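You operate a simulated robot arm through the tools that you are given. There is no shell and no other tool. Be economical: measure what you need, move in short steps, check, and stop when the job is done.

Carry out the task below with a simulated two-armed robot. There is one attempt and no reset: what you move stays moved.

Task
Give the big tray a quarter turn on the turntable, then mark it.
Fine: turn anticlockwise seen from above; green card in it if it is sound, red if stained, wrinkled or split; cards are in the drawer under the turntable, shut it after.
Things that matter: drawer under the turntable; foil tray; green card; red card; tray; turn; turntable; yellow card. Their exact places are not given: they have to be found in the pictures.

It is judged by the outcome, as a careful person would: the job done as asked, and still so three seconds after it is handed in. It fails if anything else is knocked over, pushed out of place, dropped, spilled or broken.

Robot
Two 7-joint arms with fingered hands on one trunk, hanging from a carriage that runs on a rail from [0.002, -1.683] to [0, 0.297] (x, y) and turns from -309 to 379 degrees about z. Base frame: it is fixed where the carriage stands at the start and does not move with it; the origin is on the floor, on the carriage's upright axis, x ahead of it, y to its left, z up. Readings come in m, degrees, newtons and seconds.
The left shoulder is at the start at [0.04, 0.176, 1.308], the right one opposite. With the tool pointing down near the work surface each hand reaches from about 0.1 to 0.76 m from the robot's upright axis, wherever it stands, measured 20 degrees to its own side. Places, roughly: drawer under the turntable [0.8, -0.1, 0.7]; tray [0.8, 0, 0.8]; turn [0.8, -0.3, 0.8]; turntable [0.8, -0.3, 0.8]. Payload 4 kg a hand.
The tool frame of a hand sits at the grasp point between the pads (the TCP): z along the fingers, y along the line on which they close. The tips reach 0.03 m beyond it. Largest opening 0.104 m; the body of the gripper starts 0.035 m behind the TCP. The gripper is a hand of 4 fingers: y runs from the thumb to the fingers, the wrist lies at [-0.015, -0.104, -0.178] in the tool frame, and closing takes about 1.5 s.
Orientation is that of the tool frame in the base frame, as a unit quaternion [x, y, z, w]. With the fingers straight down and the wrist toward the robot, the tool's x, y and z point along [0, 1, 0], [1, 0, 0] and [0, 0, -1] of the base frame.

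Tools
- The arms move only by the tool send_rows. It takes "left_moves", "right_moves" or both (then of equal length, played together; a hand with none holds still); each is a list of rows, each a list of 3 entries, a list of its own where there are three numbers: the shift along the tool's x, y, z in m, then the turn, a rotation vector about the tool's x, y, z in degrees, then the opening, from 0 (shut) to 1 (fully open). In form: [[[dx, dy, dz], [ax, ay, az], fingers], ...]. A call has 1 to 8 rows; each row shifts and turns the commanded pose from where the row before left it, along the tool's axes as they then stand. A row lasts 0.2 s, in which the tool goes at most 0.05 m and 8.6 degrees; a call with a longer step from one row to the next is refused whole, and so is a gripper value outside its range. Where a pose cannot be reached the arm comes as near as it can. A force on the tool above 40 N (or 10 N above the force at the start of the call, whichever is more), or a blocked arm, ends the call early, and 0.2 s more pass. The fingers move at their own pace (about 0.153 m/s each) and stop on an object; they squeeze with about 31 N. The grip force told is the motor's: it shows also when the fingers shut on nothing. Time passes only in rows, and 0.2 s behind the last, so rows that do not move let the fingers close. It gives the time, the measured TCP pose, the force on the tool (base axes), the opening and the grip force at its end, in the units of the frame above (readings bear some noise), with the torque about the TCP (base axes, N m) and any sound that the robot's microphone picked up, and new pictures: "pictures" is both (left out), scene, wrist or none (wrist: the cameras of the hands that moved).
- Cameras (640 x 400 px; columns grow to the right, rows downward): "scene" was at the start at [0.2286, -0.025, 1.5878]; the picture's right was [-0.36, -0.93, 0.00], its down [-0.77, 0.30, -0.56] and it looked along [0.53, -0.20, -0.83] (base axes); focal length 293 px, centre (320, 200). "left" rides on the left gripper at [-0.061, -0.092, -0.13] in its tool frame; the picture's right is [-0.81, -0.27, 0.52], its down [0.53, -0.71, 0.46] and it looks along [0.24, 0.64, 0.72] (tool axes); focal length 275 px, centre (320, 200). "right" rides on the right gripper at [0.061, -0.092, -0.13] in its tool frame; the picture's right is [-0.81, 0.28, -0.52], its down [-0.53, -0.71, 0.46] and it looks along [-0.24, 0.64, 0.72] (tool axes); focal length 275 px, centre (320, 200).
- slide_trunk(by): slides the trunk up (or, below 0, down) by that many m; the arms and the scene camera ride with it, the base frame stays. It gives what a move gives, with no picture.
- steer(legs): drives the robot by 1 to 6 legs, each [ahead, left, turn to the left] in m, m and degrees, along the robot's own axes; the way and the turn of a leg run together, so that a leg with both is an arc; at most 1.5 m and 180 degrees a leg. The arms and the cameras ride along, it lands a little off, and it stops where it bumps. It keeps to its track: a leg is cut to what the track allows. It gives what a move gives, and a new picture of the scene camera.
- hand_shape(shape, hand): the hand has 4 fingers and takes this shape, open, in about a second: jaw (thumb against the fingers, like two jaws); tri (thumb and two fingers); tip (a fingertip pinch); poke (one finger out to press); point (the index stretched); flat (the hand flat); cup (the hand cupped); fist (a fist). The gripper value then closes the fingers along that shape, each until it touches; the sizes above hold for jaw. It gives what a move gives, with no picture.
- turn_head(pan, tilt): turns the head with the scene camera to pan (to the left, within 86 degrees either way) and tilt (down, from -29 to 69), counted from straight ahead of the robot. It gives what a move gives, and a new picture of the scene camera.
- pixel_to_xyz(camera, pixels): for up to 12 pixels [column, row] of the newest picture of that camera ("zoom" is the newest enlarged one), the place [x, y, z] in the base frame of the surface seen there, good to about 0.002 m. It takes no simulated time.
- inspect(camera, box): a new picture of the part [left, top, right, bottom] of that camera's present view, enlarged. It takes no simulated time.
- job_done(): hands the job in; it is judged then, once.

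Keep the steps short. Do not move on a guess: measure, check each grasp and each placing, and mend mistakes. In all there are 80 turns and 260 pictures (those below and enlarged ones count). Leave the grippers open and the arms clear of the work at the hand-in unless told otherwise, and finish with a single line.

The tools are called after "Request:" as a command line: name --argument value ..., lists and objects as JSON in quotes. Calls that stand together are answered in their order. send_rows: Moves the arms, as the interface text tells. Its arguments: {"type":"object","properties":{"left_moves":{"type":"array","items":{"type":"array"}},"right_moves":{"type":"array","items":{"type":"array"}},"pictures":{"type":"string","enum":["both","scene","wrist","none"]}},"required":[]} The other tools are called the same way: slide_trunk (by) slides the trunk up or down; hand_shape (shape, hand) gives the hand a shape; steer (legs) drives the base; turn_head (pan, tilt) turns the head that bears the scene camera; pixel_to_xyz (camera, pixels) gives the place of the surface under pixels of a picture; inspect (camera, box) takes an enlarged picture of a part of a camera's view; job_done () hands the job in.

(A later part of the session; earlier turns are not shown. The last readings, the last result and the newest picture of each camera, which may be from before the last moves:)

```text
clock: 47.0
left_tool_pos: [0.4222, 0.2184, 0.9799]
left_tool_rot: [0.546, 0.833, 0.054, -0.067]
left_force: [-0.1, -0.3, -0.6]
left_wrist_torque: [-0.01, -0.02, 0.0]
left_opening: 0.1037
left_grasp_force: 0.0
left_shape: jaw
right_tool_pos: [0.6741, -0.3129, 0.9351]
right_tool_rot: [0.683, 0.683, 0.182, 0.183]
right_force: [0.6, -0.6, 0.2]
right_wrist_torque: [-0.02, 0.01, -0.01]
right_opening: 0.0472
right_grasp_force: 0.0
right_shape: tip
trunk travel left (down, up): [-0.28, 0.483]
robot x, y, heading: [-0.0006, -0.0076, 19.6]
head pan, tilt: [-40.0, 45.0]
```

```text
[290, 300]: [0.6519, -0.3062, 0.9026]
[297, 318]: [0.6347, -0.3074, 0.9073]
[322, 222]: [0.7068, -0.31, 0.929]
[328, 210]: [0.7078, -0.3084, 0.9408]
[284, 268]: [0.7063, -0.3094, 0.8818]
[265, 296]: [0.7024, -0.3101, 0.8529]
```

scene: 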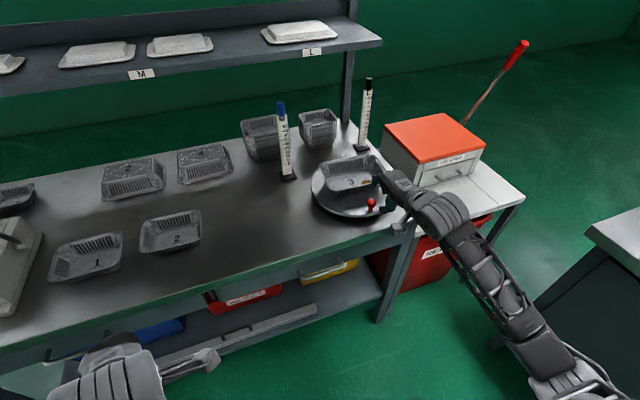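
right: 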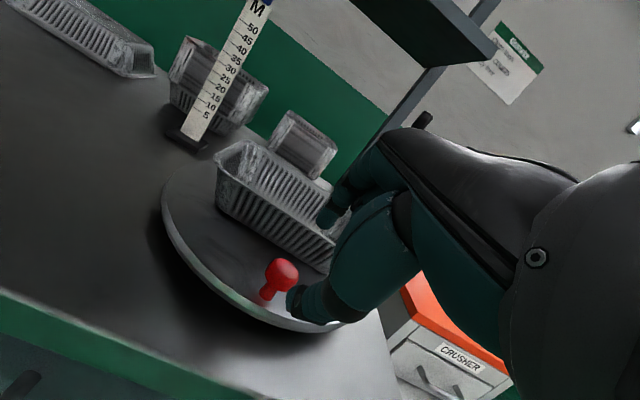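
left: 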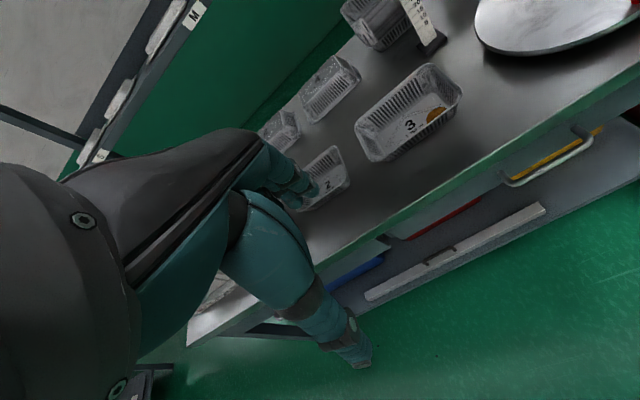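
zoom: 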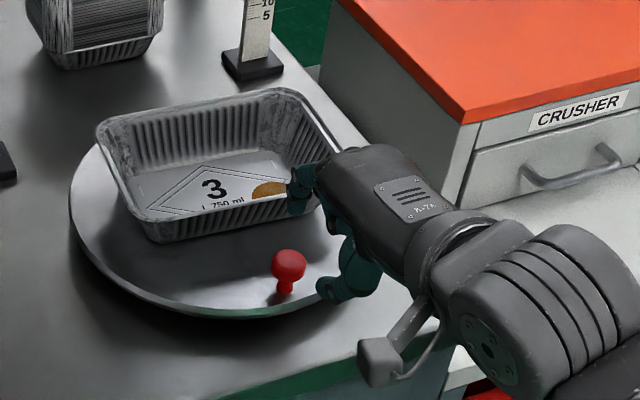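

The tip midpoint is at about [0.68, -0.311, 0.914], and the knob head at [0.711, -0.311, 0.878]. I'll narrow the opening a bit and advance to straddle the knob.

Request:
send_rows --right_moves '[[[0, 0.007, 0], [0, 0, 0], 0.34], [[0, 0, 0.015], [0, 0, 0], 0.34], [[0, 0, 0.015], [0, 0, 0], 0.34], [[0, 0, 0.014], [0, 0, 0], 0.34], [[0, 0, 0], [0, 0, 0], 0.34]]'

Request:
inspect --camera "right" --box '[180, 140, 440, 400]'

Request:
inspect --camera "scene" --box '[320, 130, 440, 240]'

```text
clock: 48.2
left_tool_pos: [0.4245, 0.219, 0.9803]
left_tool_rot: [0.546, 0.833, 0.054, -0.067]
left_force: [-0.8, 0.0, -0.8]
left_wrist_torque: [0.0, 0.01, 0.03]
left_opening: 0.1039
left_grasp_force: 0.1
left_shape: jaw
right_tool_pos: [0.7036, -0.3132, 0.8988]
right_tool_rot: [0.683, 0.683, 0.183, 0.183]
right_force: [-1.1, 1.6, -0.1]
right_wrist_torque: [0.0, 0.06, -0.02]
right_opening: 0.037
right_grasp_force: 0.0
right_shape: tip
trunk travel left (down, up): [-0.28, 0.483]
robot x, y, heading: [-0.0013, -0.0046, 19.6]
head pan, tilt: [-40.0, 45.0]
```

scene: 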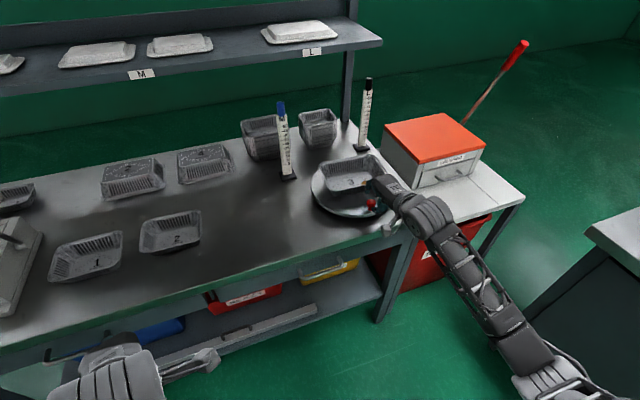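
right: 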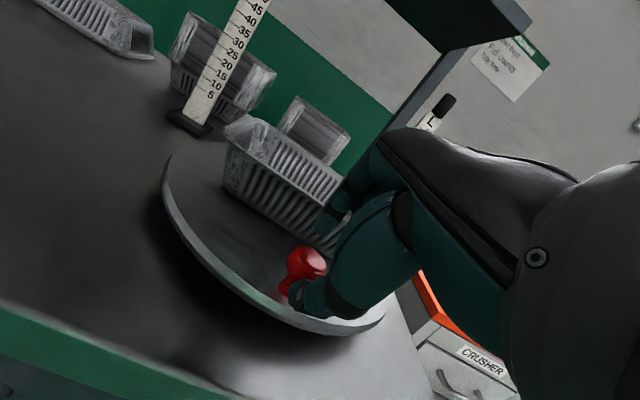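

```text
1.54 times, centred on (310, 270) of right
```

zoom: 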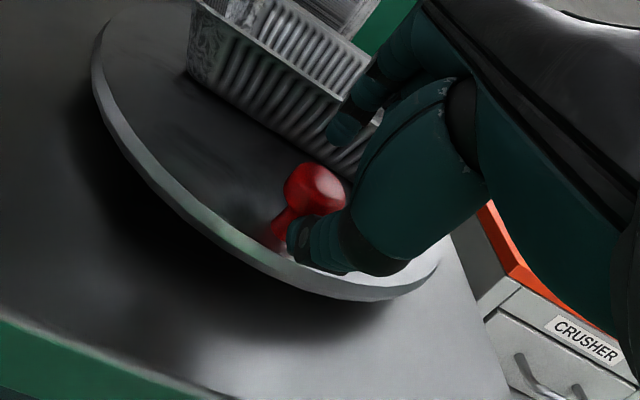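

```text
3.64 times, centred on (380, 185) of scene
```

zoom: 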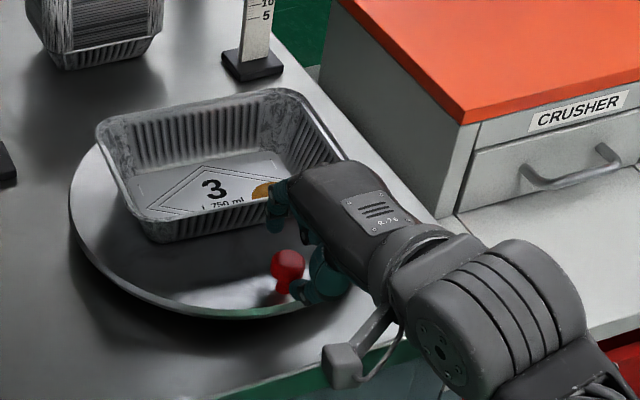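

The thumb is in front of the knob and the index behind it. Closing gently now.

Request:
send_rows --right_moves '[[[0, 0, 0], [0, 0, 0], 0.25], [[0, 0, 0], [0, 0, 0], 0.15], [[0, 0, 0], [0, 0, 0], 0.05], [[0, 0, 0], [0, 0, 0], 0], [[0, 0, 0], [0, 0, 0], 0]]'

Request:
inspect --camera "scene" --box '[320, 130, 440, 240]'

Request:
inspect --camera "right" --box '[180, 140, 440, 400]'

```text
clock: 49.4
left_tool_pos: [0.4224, 0.2187, 0.9797]
left_tool_rot: [0.546, 0.834, 0.053, -0.068]
left_force: [-0.3, -0.1, -0.2]
left_wrist_torque: [0.01, 0.01, 0.02]
left_opening: 0.1038
left_grasp_force: 0.1
left_shape: jaw
right_tool_pos: [0.7016, -0.3125, 0.8987]
right_tool_rot: [0.683, 0.684, 0.183, 0.182]
right_force: [-5.9, 0.2, -3.6]
right_wrist_torque: [0.01, 0.0, -0.05]
right_opening: 0.009
right_grasp_force: 31.1
right_shape: tip
trunk travel left (down, up): [-0.28, 0.483]
robot x, y, heading: [0.0003, -0.007, 19.6]
head pan, tilt: [-40.0, 45.0]
```

scene: 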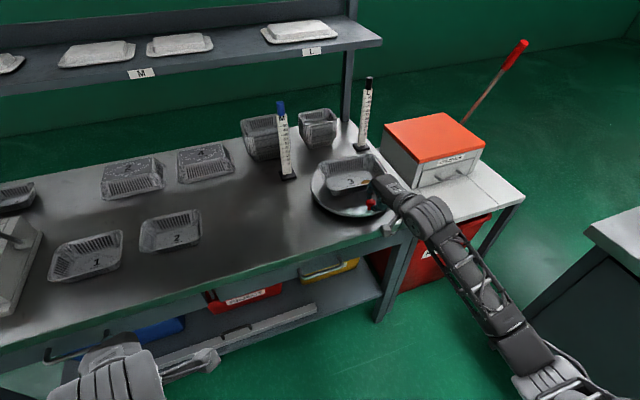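
right: 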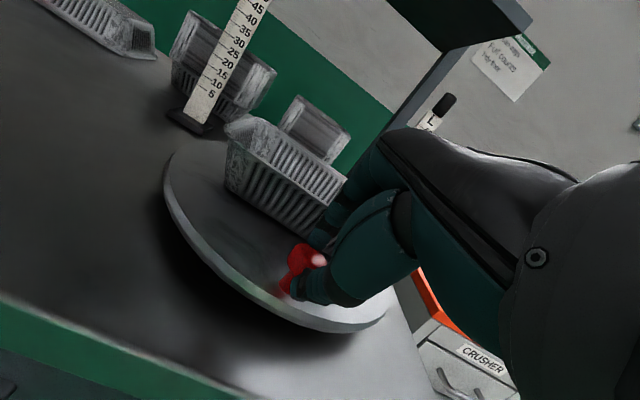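

```text
3.64 times, centred on (380, 185) of scene
```

zoom: 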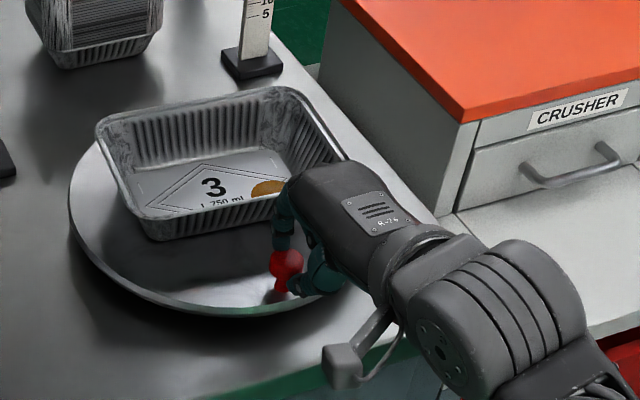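

```text
1.54 times, centred on (310, 270) of right
```

zoom: 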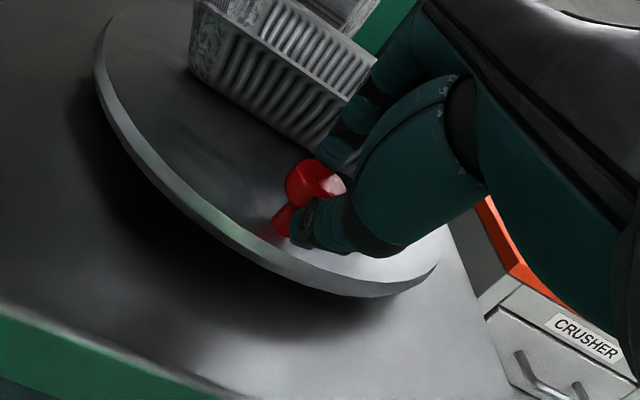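

The knob is held firmly, with the opening at 9 mm. I'll turn the first 40° anticlockwise along the arc: hand toward -y, curving to +x.

Request:
send_rows --right_moves '[[[-0.0194, 0.0015, 0.0009], [0, 0, 0], 0], [[-0.0189, 0.0044, 0.0025], [0, 0, 0], 0], [[-0.0177, 0.0071, 0.0041], [0, 0, 0], 0], [[-0.016, 0.0097, 0.0056], [0, 0, 0], 0], [[0, 0, 0], [0, 0, 0], 0]]'

Request:
inspect --camera "scene" --box '[290, 120, 450, 250]'

```text
clock: 50.6
left_tool_pos: [0.4255, 0.2183, 0.9817]
left_tool_rot: [0.546, 0.833, 0.053, -0.067]
left_force: [0.5, 0.2, 0.5]
left_wrist_torque: [-0.03, -0.02, 0.0]
left_opening: 0.1038
left_grasp_force: 0.1
left_shape: jaw
right_tool_pos: [0.7316, -0.3856, 0.9063]
right_tool_rot: [0.682, 0.682, 0.185, 0.186]
right_force: [0.2, -1.3, 8.3]
right_wrist_torque: [0.0, 0.09, 0.04]
right_opening: 0.0083
right_grasp_force: 31.4
right_shape: tip
trunk travel left (down, up): [-0.28, 0.483]
robot x, y, heading: [0.0023, -0.0076, 19.7]
head pan, tilt: [-40.0, 45.0]
```

scene: 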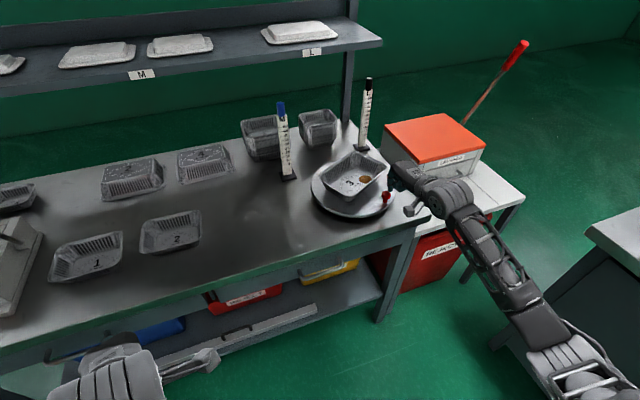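
right: 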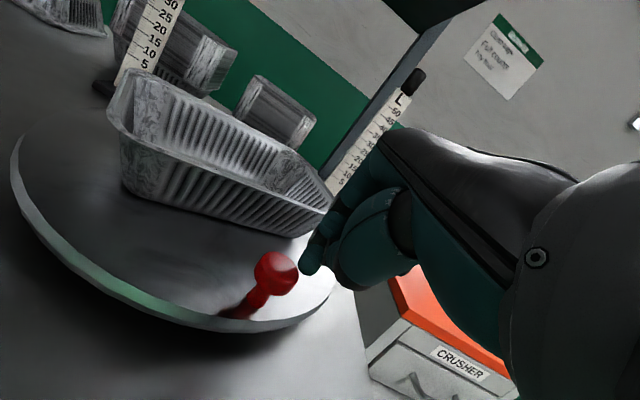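

```text
3.08 times, centred on (370, 185) of scene
```

zoom: 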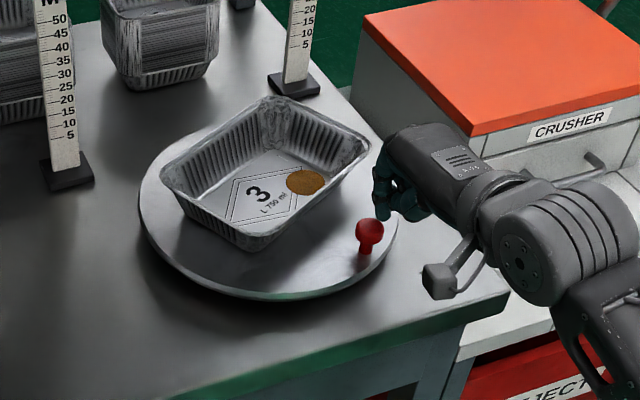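

The table turned about 30° but the fingers slipped off the knob toward -y. I'll measure the knob's position.

Request:
pixel_to_xyz --camera "zoom" --pixels '[[369, 232], [366, 250], [384, 210], [400, 215], [180, 195], [255, 245], [362, 145], [270, 100]]'

Request:
pixel_to_xyz --camera "right" --pixels '[[275, 270], [255, 300], [310, 270], [130, 135], [290, 235], [330, 200]]'

```text
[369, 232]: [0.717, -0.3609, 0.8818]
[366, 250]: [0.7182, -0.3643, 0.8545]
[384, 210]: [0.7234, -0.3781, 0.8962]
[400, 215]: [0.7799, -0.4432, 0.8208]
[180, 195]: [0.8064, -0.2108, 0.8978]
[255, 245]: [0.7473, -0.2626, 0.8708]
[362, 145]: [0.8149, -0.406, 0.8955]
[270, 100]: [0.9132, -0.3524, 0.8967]
```

```text
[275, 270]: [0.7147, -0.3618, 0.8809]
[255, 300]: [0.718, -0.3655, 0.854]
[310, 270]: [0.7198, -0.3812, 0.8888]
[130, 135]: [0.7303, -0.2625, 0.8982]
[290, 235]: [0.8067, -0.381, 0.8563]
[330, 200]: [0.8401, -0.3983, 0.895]
```

The knob is now at [0.721, -0.364], 28° of the 90° done. I'll lift, bring the closed fingers behind the knob on its +y side, and push along the arc instead.

Request:
send_rows --right_moves '[[[0, 0.015, -0.026], [0, 0, 0], 0], [[0, 0.015, -0.026], [0, 0, 0], 0], [[0.03, -0.015, -0.009], [0, 0, 0], 0], [[0.028, -0.013, -0.007], [0, 0, 0], 0], [[0, 0, 0], [0, 0, 0], 0]]'

Request:
inspect --camera "right" --box '[160, 140, 420, 400]'

Request:
inspect --camera "scene" --box '[290, 120, 450, 250]'

```text
clock: 51.8
left_tool_pos: [0.4232, 0.2186, 0.9812]
left_tool_rot: [0.546, 0.833, 0.054, -0.067]
left_force: [-0.5, -0.4, 0.3]
left_wrist_torque: [-0.02, 0.0, 0.0]
left_opening: 0.1038
left_grasp_force: 0.0
left_shape: jaw
right_tool_pos: [0.6997, -0.3296, 0.9625]
right_tool_rot: [0.683, 0.683, 0.183, 0.183]
right_force: [-0.4, 0.6, 0.4]
right_wrist_torque: [0.01, -0.04, -0.01]
right_opening: 0.008
right_grasp_force: 30.9
right_shape: tip
trunk travel left (down, up): [-0.28, 0.483]
robot x, y, heading: [0.0026, -0.0103, 19.7]
head pan, tilt: [-40.0, 45.0]
```

scene: 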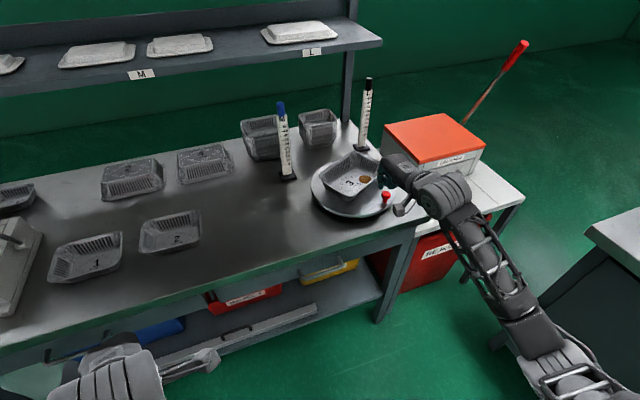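
right: 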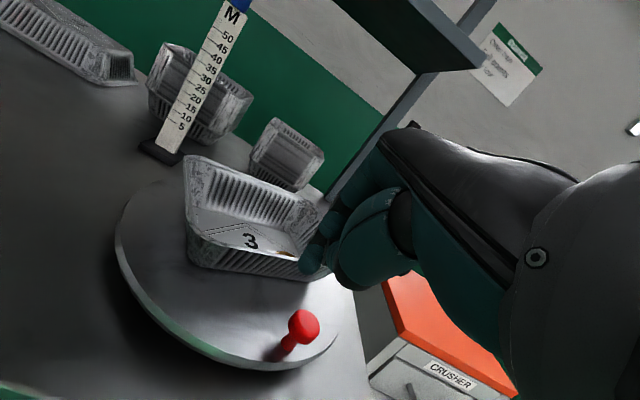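

```text
1.54 times, centred on (290, 270) of right
```

zoom: 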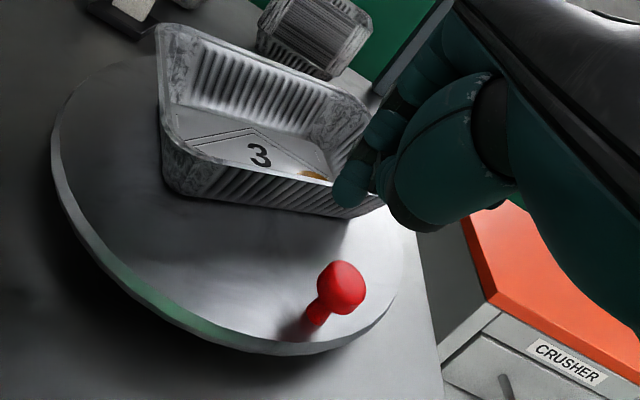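

```text
3.08 times, centred on (370, 185) of scene
```

zoom: 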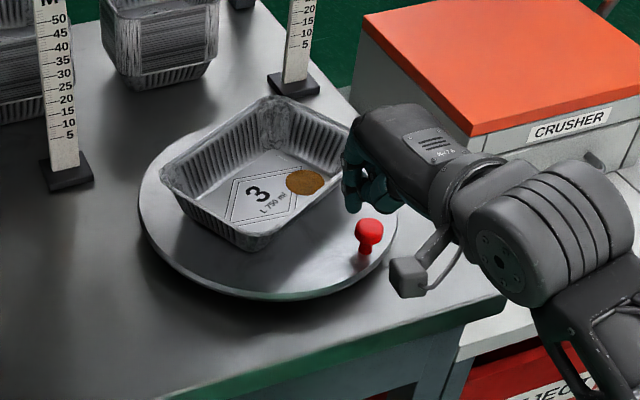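

I'll locate the closed fingertip exactly.

Request:
pixel_to_xyz --camera "zoom" --pixels '[[351, 207], [356, 195], [372, 205], [345, 185]]'

Request:
pixel_to_xyz --camera "right" --pixels '[[308, 268], [315, 255], [330, 225], [335, 270]]'

```text
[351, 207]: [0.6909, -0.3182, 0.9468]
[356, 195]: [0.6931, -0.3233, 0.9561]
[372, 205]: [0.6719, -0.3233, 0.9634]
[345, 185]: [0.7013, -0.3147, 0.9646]
```

```text
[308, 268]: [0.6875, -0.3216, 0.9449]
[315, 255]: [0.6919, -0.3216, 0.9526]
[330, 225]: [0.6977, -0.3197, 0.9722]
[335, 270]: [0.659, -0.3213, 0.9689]
```

The closed tip sits at TCP + (-0.010, 0, -0.018). I'll lower it behind the knob at knob-head height.

Request:
send_rows --right_moves '[[[0.002, -0.007, 0.026], [0, 0, 0], 0], [[0, -0.007, 0.026], [0, 0, 0], 0], [[0, -0.006, 0.024], [0, 0, 0], 0], [[0, 0, 0], [0, 0, 0], 0]]'

Request:
inspect --camera "right" --box '[160, 140, 420, 400]'

Request:
inspect --camera "scene" --box '[290, 120, 450, 250]'

```text
clock: 52.8
left_tool_pos: [0.4249, 0.2185, 0.981]
left_tool_rot: [0.546, 0.834, 0.054, -0.067]
left_force: [0.3, 0.7, 0.2]
left_wrist_torque: [-0.01, 0.01, 0.03]
left_opening: 0.1038
left_grasp_force: 0.0
left_shape: jaw
right_tool_pos: [0.7188, -0.3259, 0.8857]
right_tool_rot: [0.683, 0.683, 0.183, 0.183]
right_force: [0.1, 0.6, 0.5]
right_wrist_torque: [-0.01, 0.0, 0.03]
right_opening: 0.0082
right_grasp_force: 30.8
right_shape: tip
trunk travel left (down, up): [-0.28, 0.483]
robot x, y, heading: [0.0017, -0.0095, 19.4]
head pan, tilt: [-40.0, 45.0]
```

scene: 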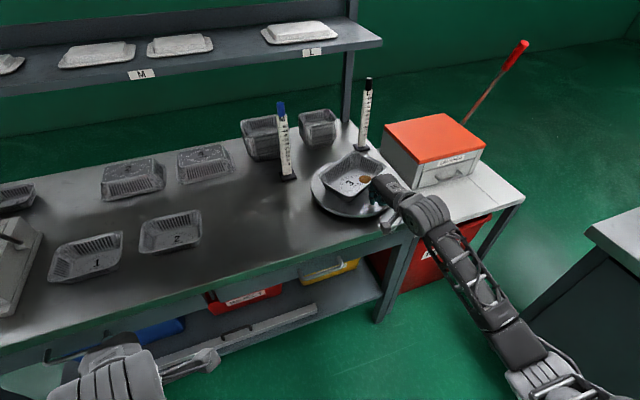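
right: 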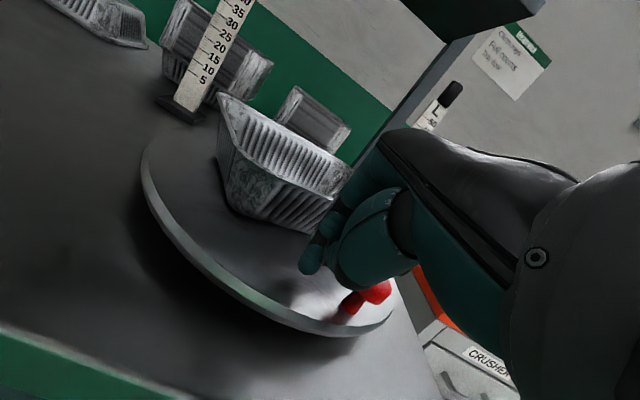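

```text
1.54 times, centred on (290, 270) of right
```

zoom: 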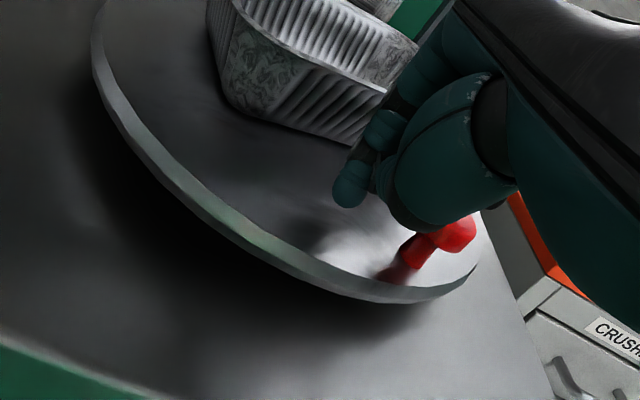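

```text
3.08 times, centred on (370, 185) of scene
```

zoom: 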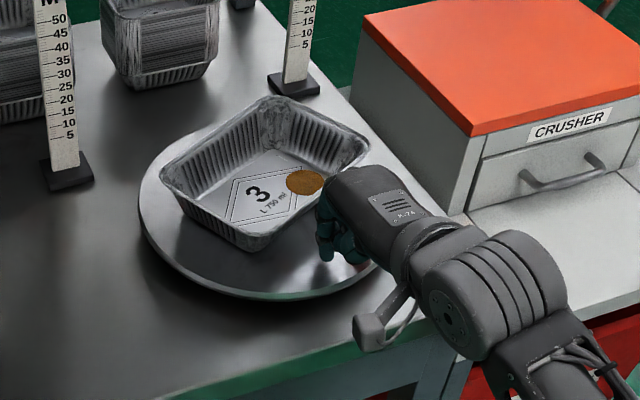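

The fingers are behind the knob with no contact yet. I'll push along the arc for the next part.

Request:
send_rows --right_moves '[[[-0.0187, 0.0033, 0.0019], [0, 0, 0], 0], [[-0.0178, 0.006, 0.0035], [0, 0, 0], 0], [[-0.0164, 0.0086, 0.005], [0, 0, 0], 0], [[-0.0144, 0.0109, 0.0063], [0, 0, 0], 0], [[0, 0, 0], [0, 0, 0], 0]]'

Request:
inspect --camera "scene" --box '[290, 120, 450, 250]'

Request:
inspect --camera "right" --box '[160, 140, 420, 400]'

```text
clock: 54.0
left_tool_pos: [0.4246, 0.2183, 0.9809]
left_tool_rot: [0.545, 0.834, 0.053, -0.067]
left_force: [-0.4, 0.3, 0.5]
left_wrist_torque: [-0.01, 0.0, 0.01]
left_opening: 0.1037
left_grasp_force: 0.1
left_shape: jaw
right_tool_pos: [0.7519, -0.3912, 0.8843]
right_tool_rot: [0.682, 0.683, 0.184, 0.183]
right_force: [0.3, -0.1, 0.3]
right_wrist_torque: [0.05, -0.02, 0.0]
right_opening: 0.008
right_grasp_force: 31.4
right_shape: tip
trunk travel left (down, up): [-0.28, 0.483]
robot x, y, heading: [0.0025, -0.005, 19.7]
head pan, tilt: [-40.0, 45.0]
```

scene: 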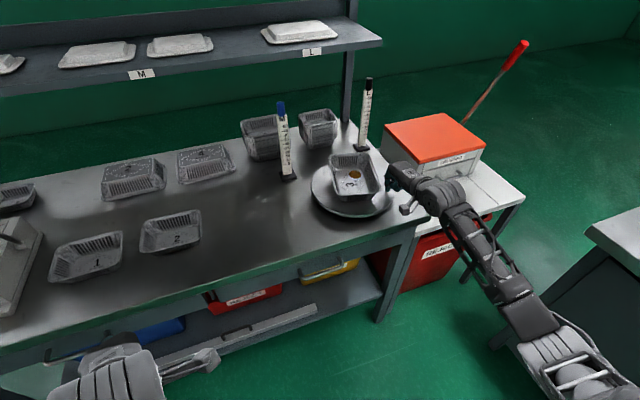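
right: 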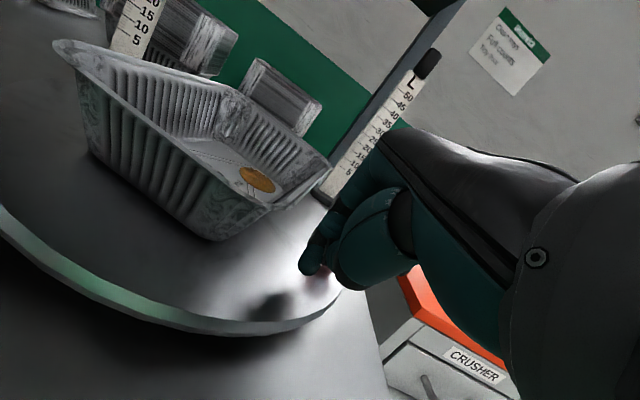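

```text
3.08 times, centred on (370, 185) of scene
```

zoom: 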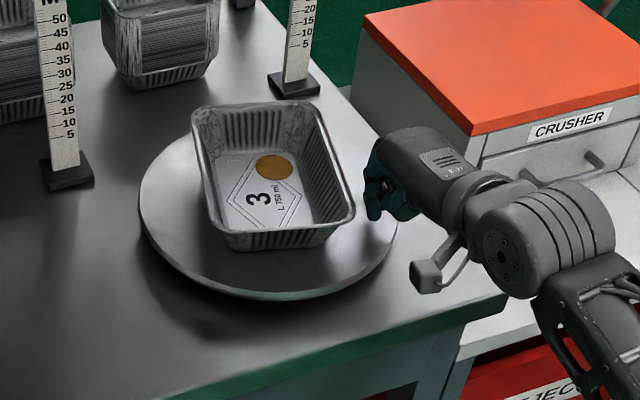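

```text
1.54 times, centred on (290, 270) of right
```

zoom: 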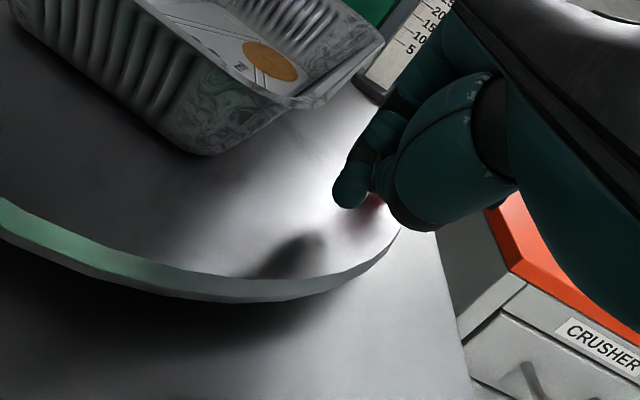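

The push works and the tray has turned a lot. I'll measure its present angle from the rim.

Request:
pixel_to_xyz --camera "zoom" --pixels '[[194, 120], [206, 200], [314, 108], [346, 190], [212, 230], [345, 224], [215, 106], [300, 103], [230, 240], [335, 232]]'

```text
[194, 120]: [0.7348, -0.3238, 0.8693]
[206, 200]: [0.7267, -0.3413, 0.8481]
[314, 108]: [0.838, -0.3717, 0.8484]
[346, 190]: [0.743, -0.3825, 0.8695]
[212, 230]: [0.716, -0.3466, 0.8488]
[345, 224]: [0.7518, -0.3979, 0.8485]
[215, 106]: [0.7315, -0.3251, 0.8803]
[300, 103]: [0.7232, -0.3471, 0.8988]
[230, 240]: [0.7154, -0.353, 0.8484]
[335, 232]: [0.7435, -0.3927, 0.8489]
```

Request:
inspect --camera "scene" --box '[300, 140, 400, 220]'

```text
5.00 times, centred on (350, 180) of scene
```

zoom: 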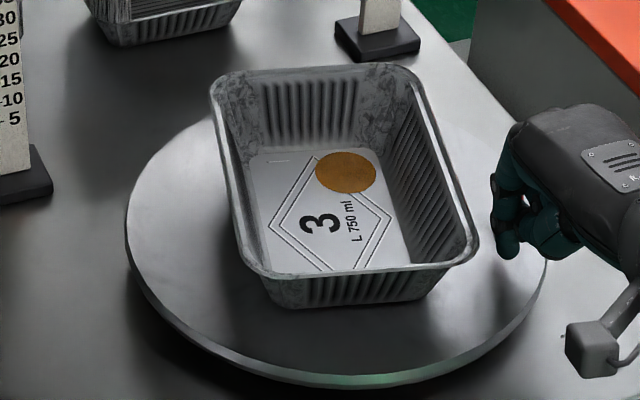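

Request:
pixel_to_xyz --camera "zoom" --pixels '[[213, 100], [240, 240], [425, 95], [472, 225], [281, 275], [440, 263], [262, 150], [275, 265], [385, 158], [408, 262], [510, 250], [498, 190]]'

```text
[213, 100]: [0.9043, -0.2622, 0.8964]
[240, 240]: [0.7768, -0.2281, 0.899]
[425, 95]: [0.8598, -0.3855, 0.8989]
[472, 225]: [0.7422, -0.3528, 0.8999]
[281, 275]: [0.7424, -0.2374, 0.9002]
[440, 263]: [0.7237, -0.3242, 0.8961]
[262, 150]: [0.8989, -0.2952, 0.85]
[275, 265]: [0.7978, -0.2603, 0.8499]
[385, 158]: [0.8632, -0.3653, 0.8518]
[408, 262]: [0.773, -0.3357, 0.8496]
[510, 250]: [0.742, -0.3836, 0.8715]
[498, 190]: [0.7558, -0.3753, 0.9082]
```

The tray's long side shows roughly 75–78° turned, but the hand hides the knob. I'll lift clear to measure the knob.

Request:
send_rows --right_moves '[[[0.005, 0.01, -0.026], [0, 0, 0], 0], [[0, 0.015, -0.03], [0, 0, 0], 0], [[0, 0.015, -0.03], [0, 0, 0], 0], [[0, -0.03, -0.03], [0, 0, 0], 0], [[0, -0.03, -0.03], [0, 0, 0], 0], [[0, 0, 0], [0, 0, 0], 0]]' --pictures "wrist"

Request:
inspect --camera "scene" --box '[300, 140, 400, 220]'

```text
clock: 55.4
left_tool_pos: [0.4247, 0.2173, 0.9812]
left_tool_rot: [0.545, 0.834, 0.053, -0.067]
left_force: [0.0, -1.1, -0.2]
left_wrist_torque: [-0.02, -0.03, -0.02]
left_opening: 0.1039
left_grasp_force: 0.0
left_shape: jaw
right_tool_pos: [0.6602, -0.3871, 1.0016]
right_tool_rot: [0.683, 0.683, 0.182, 0.182]
right_force: [0.3, 0.2, -0.7]
right_wrist_torque: [-0.01, 0.0, 0.01]
right_opening: 0.0077
right_grasp_force: 30.6
right_shape: tip
trunk travel left (down, up): [-0.28, 0.483]
robot x, y, heading: [0.001, -0.0082, 19.6]
head pan, tilt: [-40.0, 45.0]
```

right: 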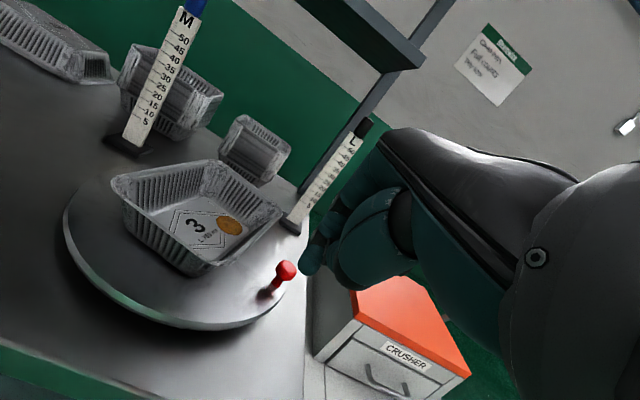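

```text
5.00 times, centred on (350, 180) of scene
```

zoom: 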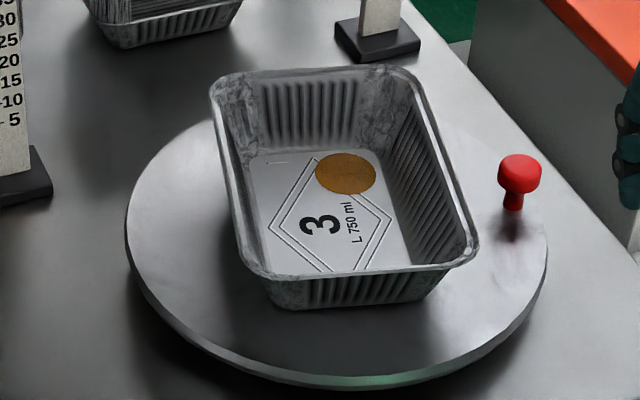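

Request:
pixel_to_xyz --camera "zoom" --pixels '[[519, 172], [513, 200], [513, 207], [130, 200], [545, 240], [340, 380], [200, 328], [500, 330], [160, 150]]'

```text
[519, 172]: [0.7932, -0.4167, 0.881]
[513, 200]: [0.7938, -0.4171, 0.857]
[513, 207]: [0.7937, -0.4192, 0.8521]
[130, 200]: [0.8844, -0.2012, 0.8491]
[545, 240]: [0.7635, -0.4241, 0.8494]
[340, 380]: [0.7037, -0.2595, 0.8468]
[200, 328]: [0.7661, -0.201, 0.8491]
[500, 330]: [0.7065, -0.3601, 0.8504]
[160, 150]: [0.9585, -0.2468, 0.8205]
```

The knob has turned about 76–77°, so 13–14° remain, about 0.026 m of knob travel toward +x. I'll place the closed fingers behind the knob on its -x side, clear of the tray.

Request:
send_rows --right_moves '[[[-0.019, 0.0173, 0.01], [0, 0, 0], 0], [[-0.019, 0.0173, 0.01], [0, 0, 0], 0], [[0, -0.0075, 0.0396], [0, 0, 0], 0], [[0, -0.0075, 0.0396], [0, 0, 0], 0], [[0, -0.0075, 0.0396], [0, 0, 0], 0], [[0, 0, 0], [0, 0, 0], 0]]'

Request:
inspect --camera "scene" --box '[310, 140, 430, 230]'

Request:
inspect --camera "right" --box '[160, 140, 420, 400]'

```text
clock: 56.8
left_tool_pos: [0.425, 0.2185, 0.9806]
left_tool_rot: [0.546, 0.834, 0.053, -0.066]
left_force: [-0.7, 0.5, -0.8]
left_wrist_torque: [0.02, -0.02, 0.0]
left_opening: 0.1037
left_grasp_force: 0.1
left_shape: jaw
right_tool_pos: [0.7428, -0.4258, 0.8881]
right_tool_rot: [0.683, 0.683, 0.183, 0.183]
right_force: [0.2, -0.9, -0.6]
right_wrist_torque: [0.01, 0.02, -0.01]
right_opening: 0.0077
right_grasp_force: 31.7
right_shape: tip
trunk travel left (down, up): [-0.28, 0.483]
robot x, y, heading: [-0.0011, -0.0095, 19.7]
head pan, tilt: [-40.0, 45.0]
```

scene: 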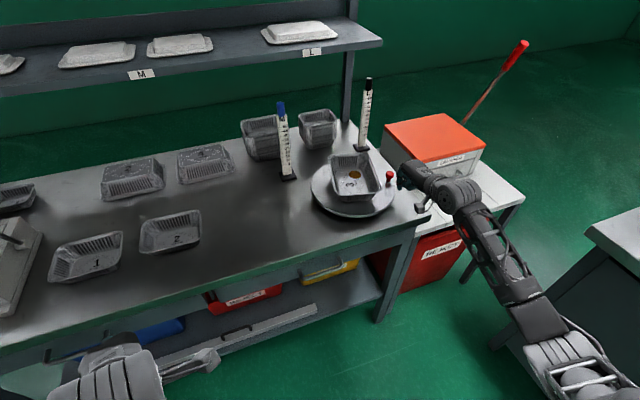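
right: 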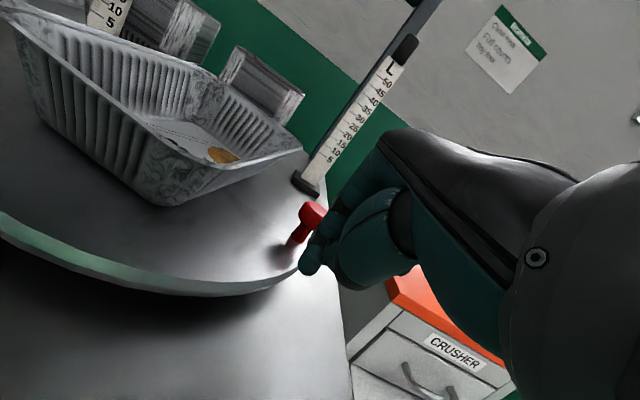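

```text
4.44 times, centred on (370, 185) of scene
```

zoom: 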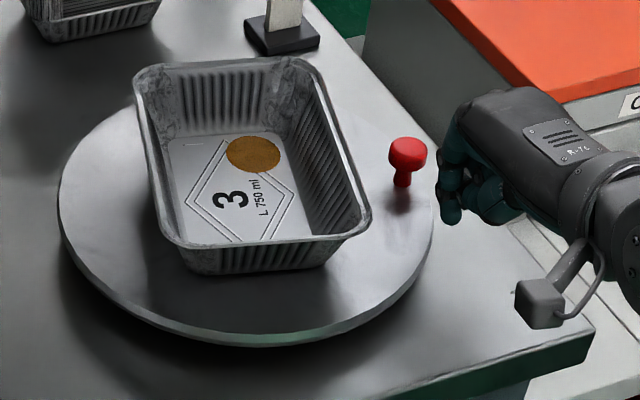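

```text
1.54 times, centred on (290, 270) of right
```

zoom: 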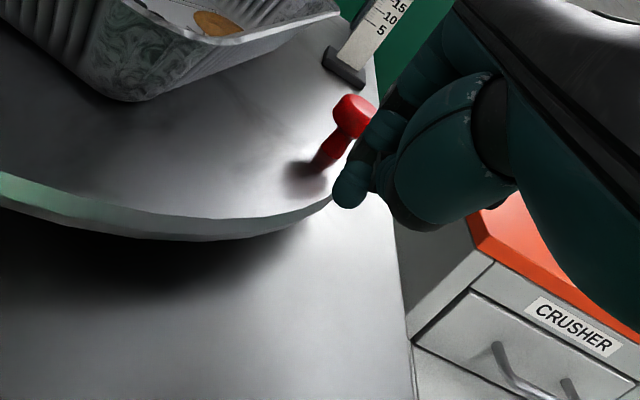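

The fingers are just behind the knob. I'll push +x slowly by 0.02 m and check.

Request:
send_rows --right_moves '[[[0, 0.0043, 0.0025], [0, 0, 0], 0], [[0, 0.0043, 0.0025], [0, 0, 0], 0], [[0, 0.0043, 0.0025], [0, 0, 0], 0], [[0, 0.0043, 0.0025], [0, 0, 0], 0], [[0, 0, 0], [0, 0, 0], 0]]' --pictures "scene"

Request:
inspect --camera "scene" --box '[310, 140, 430, 230]'

```text
clock: 58.0
left_tool_pos: [0.4232, 0.2193, 0.9805]
left_tool_rot: [0.546, 0.834, 0.053, -0.067]
left_force: [0.3, -0.8, 0.8]
left_wrist_torque: [-0.01, -0.01, 0.06]
left_opening: 0.1036
left_grasp_force: 0.0
left_shape: jaw
right_tool_pos: [0.7616, -0.4262, 0.8876]
right_tool_rot: [0.683, 0.683, 0.183, 0.183]
right_force: [0.6, 0.0, -0.4]
right_wrist_torque: [0.02, 0.01, 0.0]
right_opening: 0.0078
right_grasp_force: 30.9
right_shape: tip
trunk travel left (down, up): [-0.28, 0.483]
robot x, y, heading: [-0.0031, -0.0101, 19.5]
head pan, tilt: [-40.0, 45.0]
```

scene: 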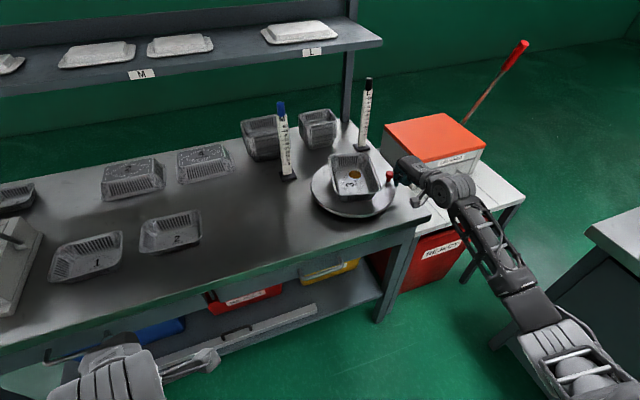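

```text
4.44 times, centred on (370, 185) of scene
```

zoom: 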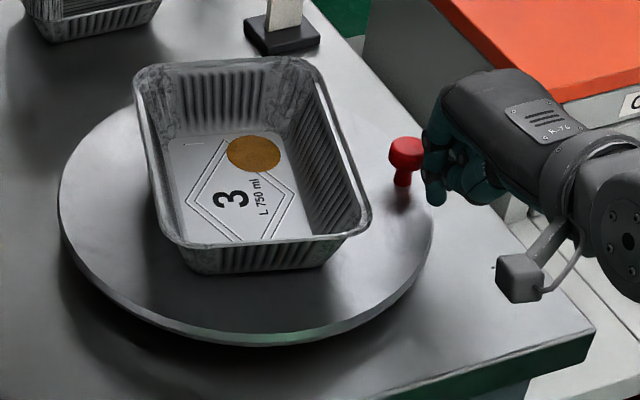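

It hasn't moved yet. I'll measure where the fingertip lies relative to the knob.

Request:
pixel_to_xyz --camera "zoom" --pixels '[[435, 195], [428, 140], [445, 155], [405, 155], [403, 180], [435, 170]]'

```text
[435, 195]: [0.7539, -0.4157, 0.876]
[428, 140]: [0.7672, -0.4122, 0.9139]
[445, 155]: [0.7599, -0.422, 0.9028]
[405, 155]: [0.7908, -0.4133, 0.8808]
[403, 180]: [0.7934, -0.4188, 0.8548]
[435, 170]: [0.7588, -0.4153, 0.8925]
```

The fingertip is aligned in y with about 0.02 m of gap left. Pushing +x 0.03 m.

Request:
send_rows --right_moves '[[[0, 0.0043, 0.0025], [0, 0, 0], 0], [[0, 0.0043, 0.0025], [0, 0, 0], 0], [[0, 0.0043, 0.0025], [0, 0, 0], 0], [[0, 0.0043, 0.0025], [0, 0, 0], 0], [[0, 0.0043, 0.0025], [0, 0, 0], 0], [[0, 0.0043, 0.0025], [0, 0, 0], 0], [[0, 0, 0], [0, 0, 0], 0]]' --pictures "scene"

Request:
inspect --camera "scene" --box '[310, 140, 430, 230]'

Request:
pixel_to_xyz --camera "zoom" --pixels '[[405, 148], [400, 175], [420, 180], [395, 140], [410, 155]]'

```text
clock: 59.6
left_tool_pos: [0.4244, 0.2182, 0.98]
left_tool_rot: [0.546, 0.833, 0.053, -0.067]
left_force: [0.3, 0.7, -0.9]
left_wrist_torque: [-0.01, 0.01, 0.0]
left_opening: 0.1039
left_grasp_force: 0.1
left_shape: jaw
right_tool_pos: [0.7905, -0.4259, 0.8872]
right_tool_rot: [0.683, 0.683, 0.183, 0.182]
right_force: [0.0, -0.3, 0.1]
right_wrist_torque: [-0.02, 0.01, 0.02]
right_opening: 0.008
right_grasp_force: 30.4
right_shape: tip
trunk travel left (down, up): [-0.28, 0.483]
robot x, y, heading: [-0.0007, -0.0089, 19.6]
head pan, tilt: [-40.0, 45.0]
```

scene: 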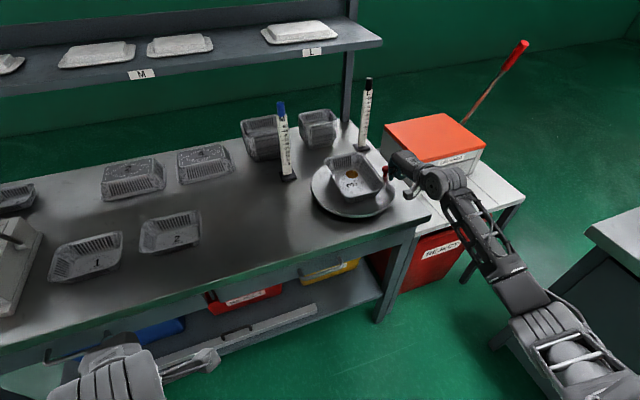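

```text
4.44 times, centred on (370, 185) of scene
```

zoom: 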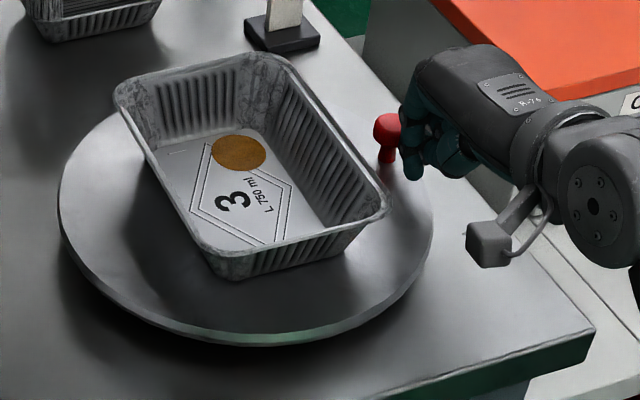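

```text
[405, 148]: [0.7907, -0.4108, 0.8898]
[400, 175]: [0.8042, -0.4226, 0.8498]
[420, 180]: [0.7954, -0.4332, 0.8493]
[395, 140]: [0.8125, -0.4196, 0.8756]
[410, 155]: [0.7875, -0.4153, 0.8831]
```

Request:
pixel_to_xyz --camera "zoom" --pixels '[[385, 130], [387, 155], [386, 162], [121, 110], [180, 215], [298, 80], [378, 185], [150, 160], [340, 135], [153, 148], [214, 243], [265, 130]]'

```text
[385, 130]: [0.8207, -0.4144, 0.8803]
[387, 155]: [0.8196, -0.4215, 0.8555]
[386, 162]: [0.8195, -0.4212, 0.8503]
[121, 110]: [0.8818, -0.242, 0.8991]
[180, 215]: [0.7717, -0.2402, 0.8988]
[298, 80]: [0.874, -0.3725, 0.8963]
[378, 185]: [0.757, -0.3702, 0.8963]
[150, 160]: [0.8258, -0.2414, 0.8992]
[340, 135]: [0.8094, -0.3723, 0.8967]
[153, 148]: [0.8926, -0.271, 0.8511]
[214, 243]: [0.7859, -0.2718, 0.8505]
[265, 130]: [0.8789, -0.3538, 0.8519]
```

The tray's long sides are now within about 1° of the x axis and the knob has gone from 180° to about 270°. That is a quarter turn anticlockwise. I'll back the hand off the knob and lift.

Request:
send_rows --right_moves '[[[0, -0.013, -0.0075], [0, 0, 0], 0], [[0, -0.02, -0.012], [0, 0, 0], 0], [[0, -0.03, -0.03], [0, 0, 0], 0.2], [[0, -0.03, -0.03], [0, 0, 0], 0.3], [[0, -0.02, -0.045], [0, 0, 0], 0.4], [[0, -0.02, -0.045], [0, 0, 0], 0.5], [[0, 0, 0], [0, 0, 0], 0.5]]' --pictures "none"

Request:
inspect --camera "scene" --box '[300, 140, 420, 220]'

Request:
pixel_to_xyz --camera "scene" --pixels '[[322, 272], [303, 275], [344, 265], [324, 265], [330, 258], [310, 263], [290, 270], [370, 248], [352, 170]]'

Request:
inspect --camera "scene" --box '[240, 220, 420, 330]'

```text
clock: 61.2
left_tool_pos: [0.4255, 0.219, 0.9808]
left_tool_rot: [0.544, 0.834, 0.053, -0.068]
left_force: [0.7, 0.2, -0.1]
left_wrist_torque: [0.01, 0.0, -0.01]
left_opening: 0.1037
left_grasp_force: 0.0
left_shape: jaw
right_tool_pos: [0.5895, -0.4264, 0.9708]
right_tool_rot: [0.683, 0.683, 0.184, 0.182]
right_force: [0.7, 0.1, 0.1]
right_wrist_torque: [0.03, 0.04, 0.02]
right_opening: 0.0513
right_grasp_force: 0.0
right_shape: tip
trunk travel left (down, up): [-0.28, 0.483]
robot x, y, heading: [0.0007, -0.0084, 19.8]
head pan, tilt: [-40.0, 45.0]
```

```text
5.00 times, centred on (360, 180) of scene
```

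zoom: 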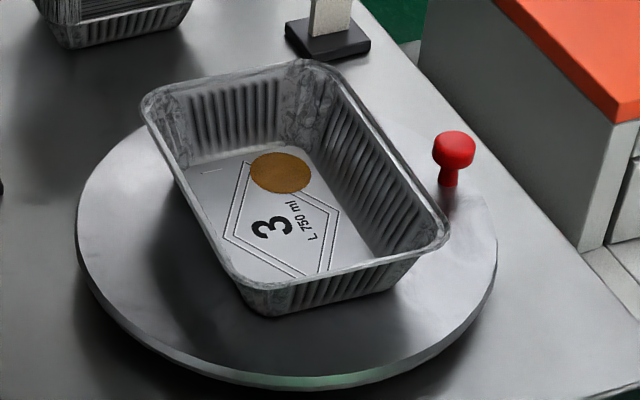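

```text
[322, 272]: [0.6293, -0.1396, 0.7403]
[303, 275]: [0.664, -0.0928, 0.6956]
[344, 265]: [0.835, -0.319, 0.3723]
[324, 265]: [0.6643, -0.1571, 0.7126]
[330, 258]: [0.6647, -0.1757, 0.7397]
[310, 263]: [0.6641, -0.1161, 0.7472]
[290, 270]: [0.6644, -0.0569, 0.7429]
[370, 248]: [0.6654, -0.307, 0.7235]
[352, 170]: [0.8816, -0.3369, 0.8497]
```

```text
3.56 times, centred on (330, 275) of scene
```

zoom: 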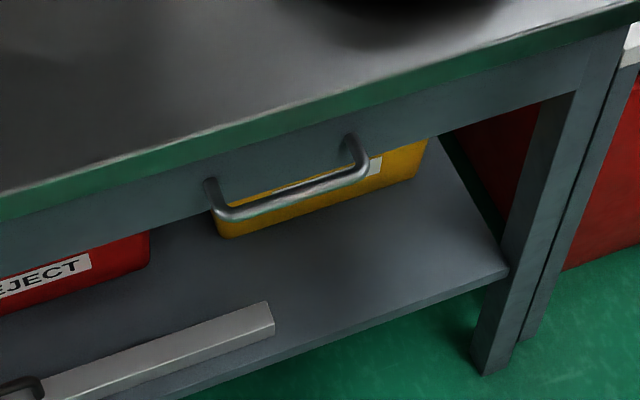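

The turned tray and knob look right. The drawer handle bar is at x≈0.63, z≈0.74, y -0.195 to -0.084, with the front panel at x 0.664. I'll retract the hand, go back to jaw, move left, and lower the trunk for a horizontal grasp.

Request:
send_rows --right_moves '[[[0, -0.0433, -0.025], [0, 0, 0], 0.5], [[0, -0.0433, -0.025], [0, 0, 0], 0.5], [[0, -0.022, -0.013], [0, 0, 0], 0.5]]' --pictures "none"

Request:
hand_shape --hand "right" --shape "jaw"

Request:
steer --legs '[[0.05, 0.141, 0]]'

Request:
slide_trunk --by -0.2

```text
clock: 62.0
left_tool_pos: [0.4233, 0.2193, 0.9801]
left_tool_rot: [0.545, 0.834, 0.053, -0.067]
left_force: [0.0, -0.1, 0.6]
left_wrist_torque: [0.0, -0.01, -0.01]
left_opening: 0.1038
left_grasp_force: 0.0
left_shape: jaw
right_tool_pos: [0.4637, -0.4263, 0.9674]
right_tool_rot: [0.683, 0.683, 0.183, 0.183]
right_force: [-0.3, 0.6, 0.2]
right_wrist_torque: [0.01, -0.03, -0.02]
right_opening: 0.0517
right_grasp_force: 0.1
right_shape: tip
trunk travel left (down, up): [-0.28, 0.483]
robot x, y, heading: [0.0001, -0.0066, 19.7]
head pan, tilt: [-40.0, 45.0]
```

```text
clock: 62.9
left_tool_pos: [0.4249, 0.2188, 0.9812]
left_tool_rot: [0.546, 0.833, 0.053, -0.066]
left_force: [-0.1, -0.2, 0.3]
left_wrist_torque: [0.0, 0.02, 0.0]
left_opening: 0.1037
left_grasp_force: 0.1
left_shape: jaw
right_tool_pos: [0.4654, -0.4264, 0.9693]
right_tool_rot: [0.683, 0.683, 0.183, 0.183]
right_force: [-0.1, 0.1, 0.5]
right_wrist_torque: [-0.01, 0.0, 0.01]
right_opening: 0.1037
right_grasp_force: 0.1
right_shape: jaw
trunk travel left (down, up): [-0.28, 0.483]
robot x, y, heading: [-0.0005, -0.0097, 19.8]
head pan, tilt: [-40.0, 45.0]
```

```text
clock: 64.2
left_tool_pos: [0.4254, 0.3675, 0.9797]
left_tool_rot: [0.546, 0.833, 0.054, -0.067]
left_force: [1.1, 0.8, -0.2]
left_wrist_torque: [0.0, -0.03, 0.03]
left_opening: 0.1039
left_grasp_force: 0.1
left_shape: jaw
right_tool_pos: [0.4649, -0.2781, 0.9665]
right_tool_rot: [0.683, 0.683, 0.183, 0.183]
right_force: [0.1, 0.8, -0.2]
right_wrist_torque: [-0.02, 0.0, -0.01]
right_opening: 0.1039
right_grasp_force: 0.1
right_shape: jaw
trunk travel left (down, up): [-0.28, 0.483]
robot x, y, heading: [-0.0023, 0.1409, 19.6]
head pan, tilt: [-40.0, 45.0]
```

scene: 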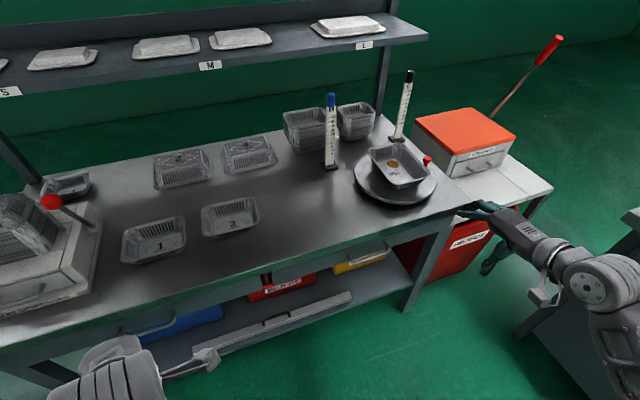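

```text
clock: 66.4
left_tool_pos: [0.4243, 0.3658, 0.7819]
left_tool_rot: [0.546, 0.834, 0.054, -0.068]
left_force: [-0.1, 0.5, 0.3]
left_wrist_torque: [0.01, 0.0, 0.02]
left_opening: 0.1037
left_grasp_force: 0.1
left_shape: jaw
right_tool_pos: [0.4644, -0.2789, 0.7677]
right_tool_rot: [0.683, 0.683, 0.183, 0.183]
right_force: [0.0, 0.6, 0.6]
right_wrist_torque: [0.04, -0.02, 0.01]
right_opening: 0.1035
right_grasp_force: 0.0
right_shape: jaw
trunk travel left (down, up): [-0.08, 0.683]
robot x, y, heading: [-0.0019, 0.1391, 19.4]
head pan, tilt: [-40.0, 45.0]
```

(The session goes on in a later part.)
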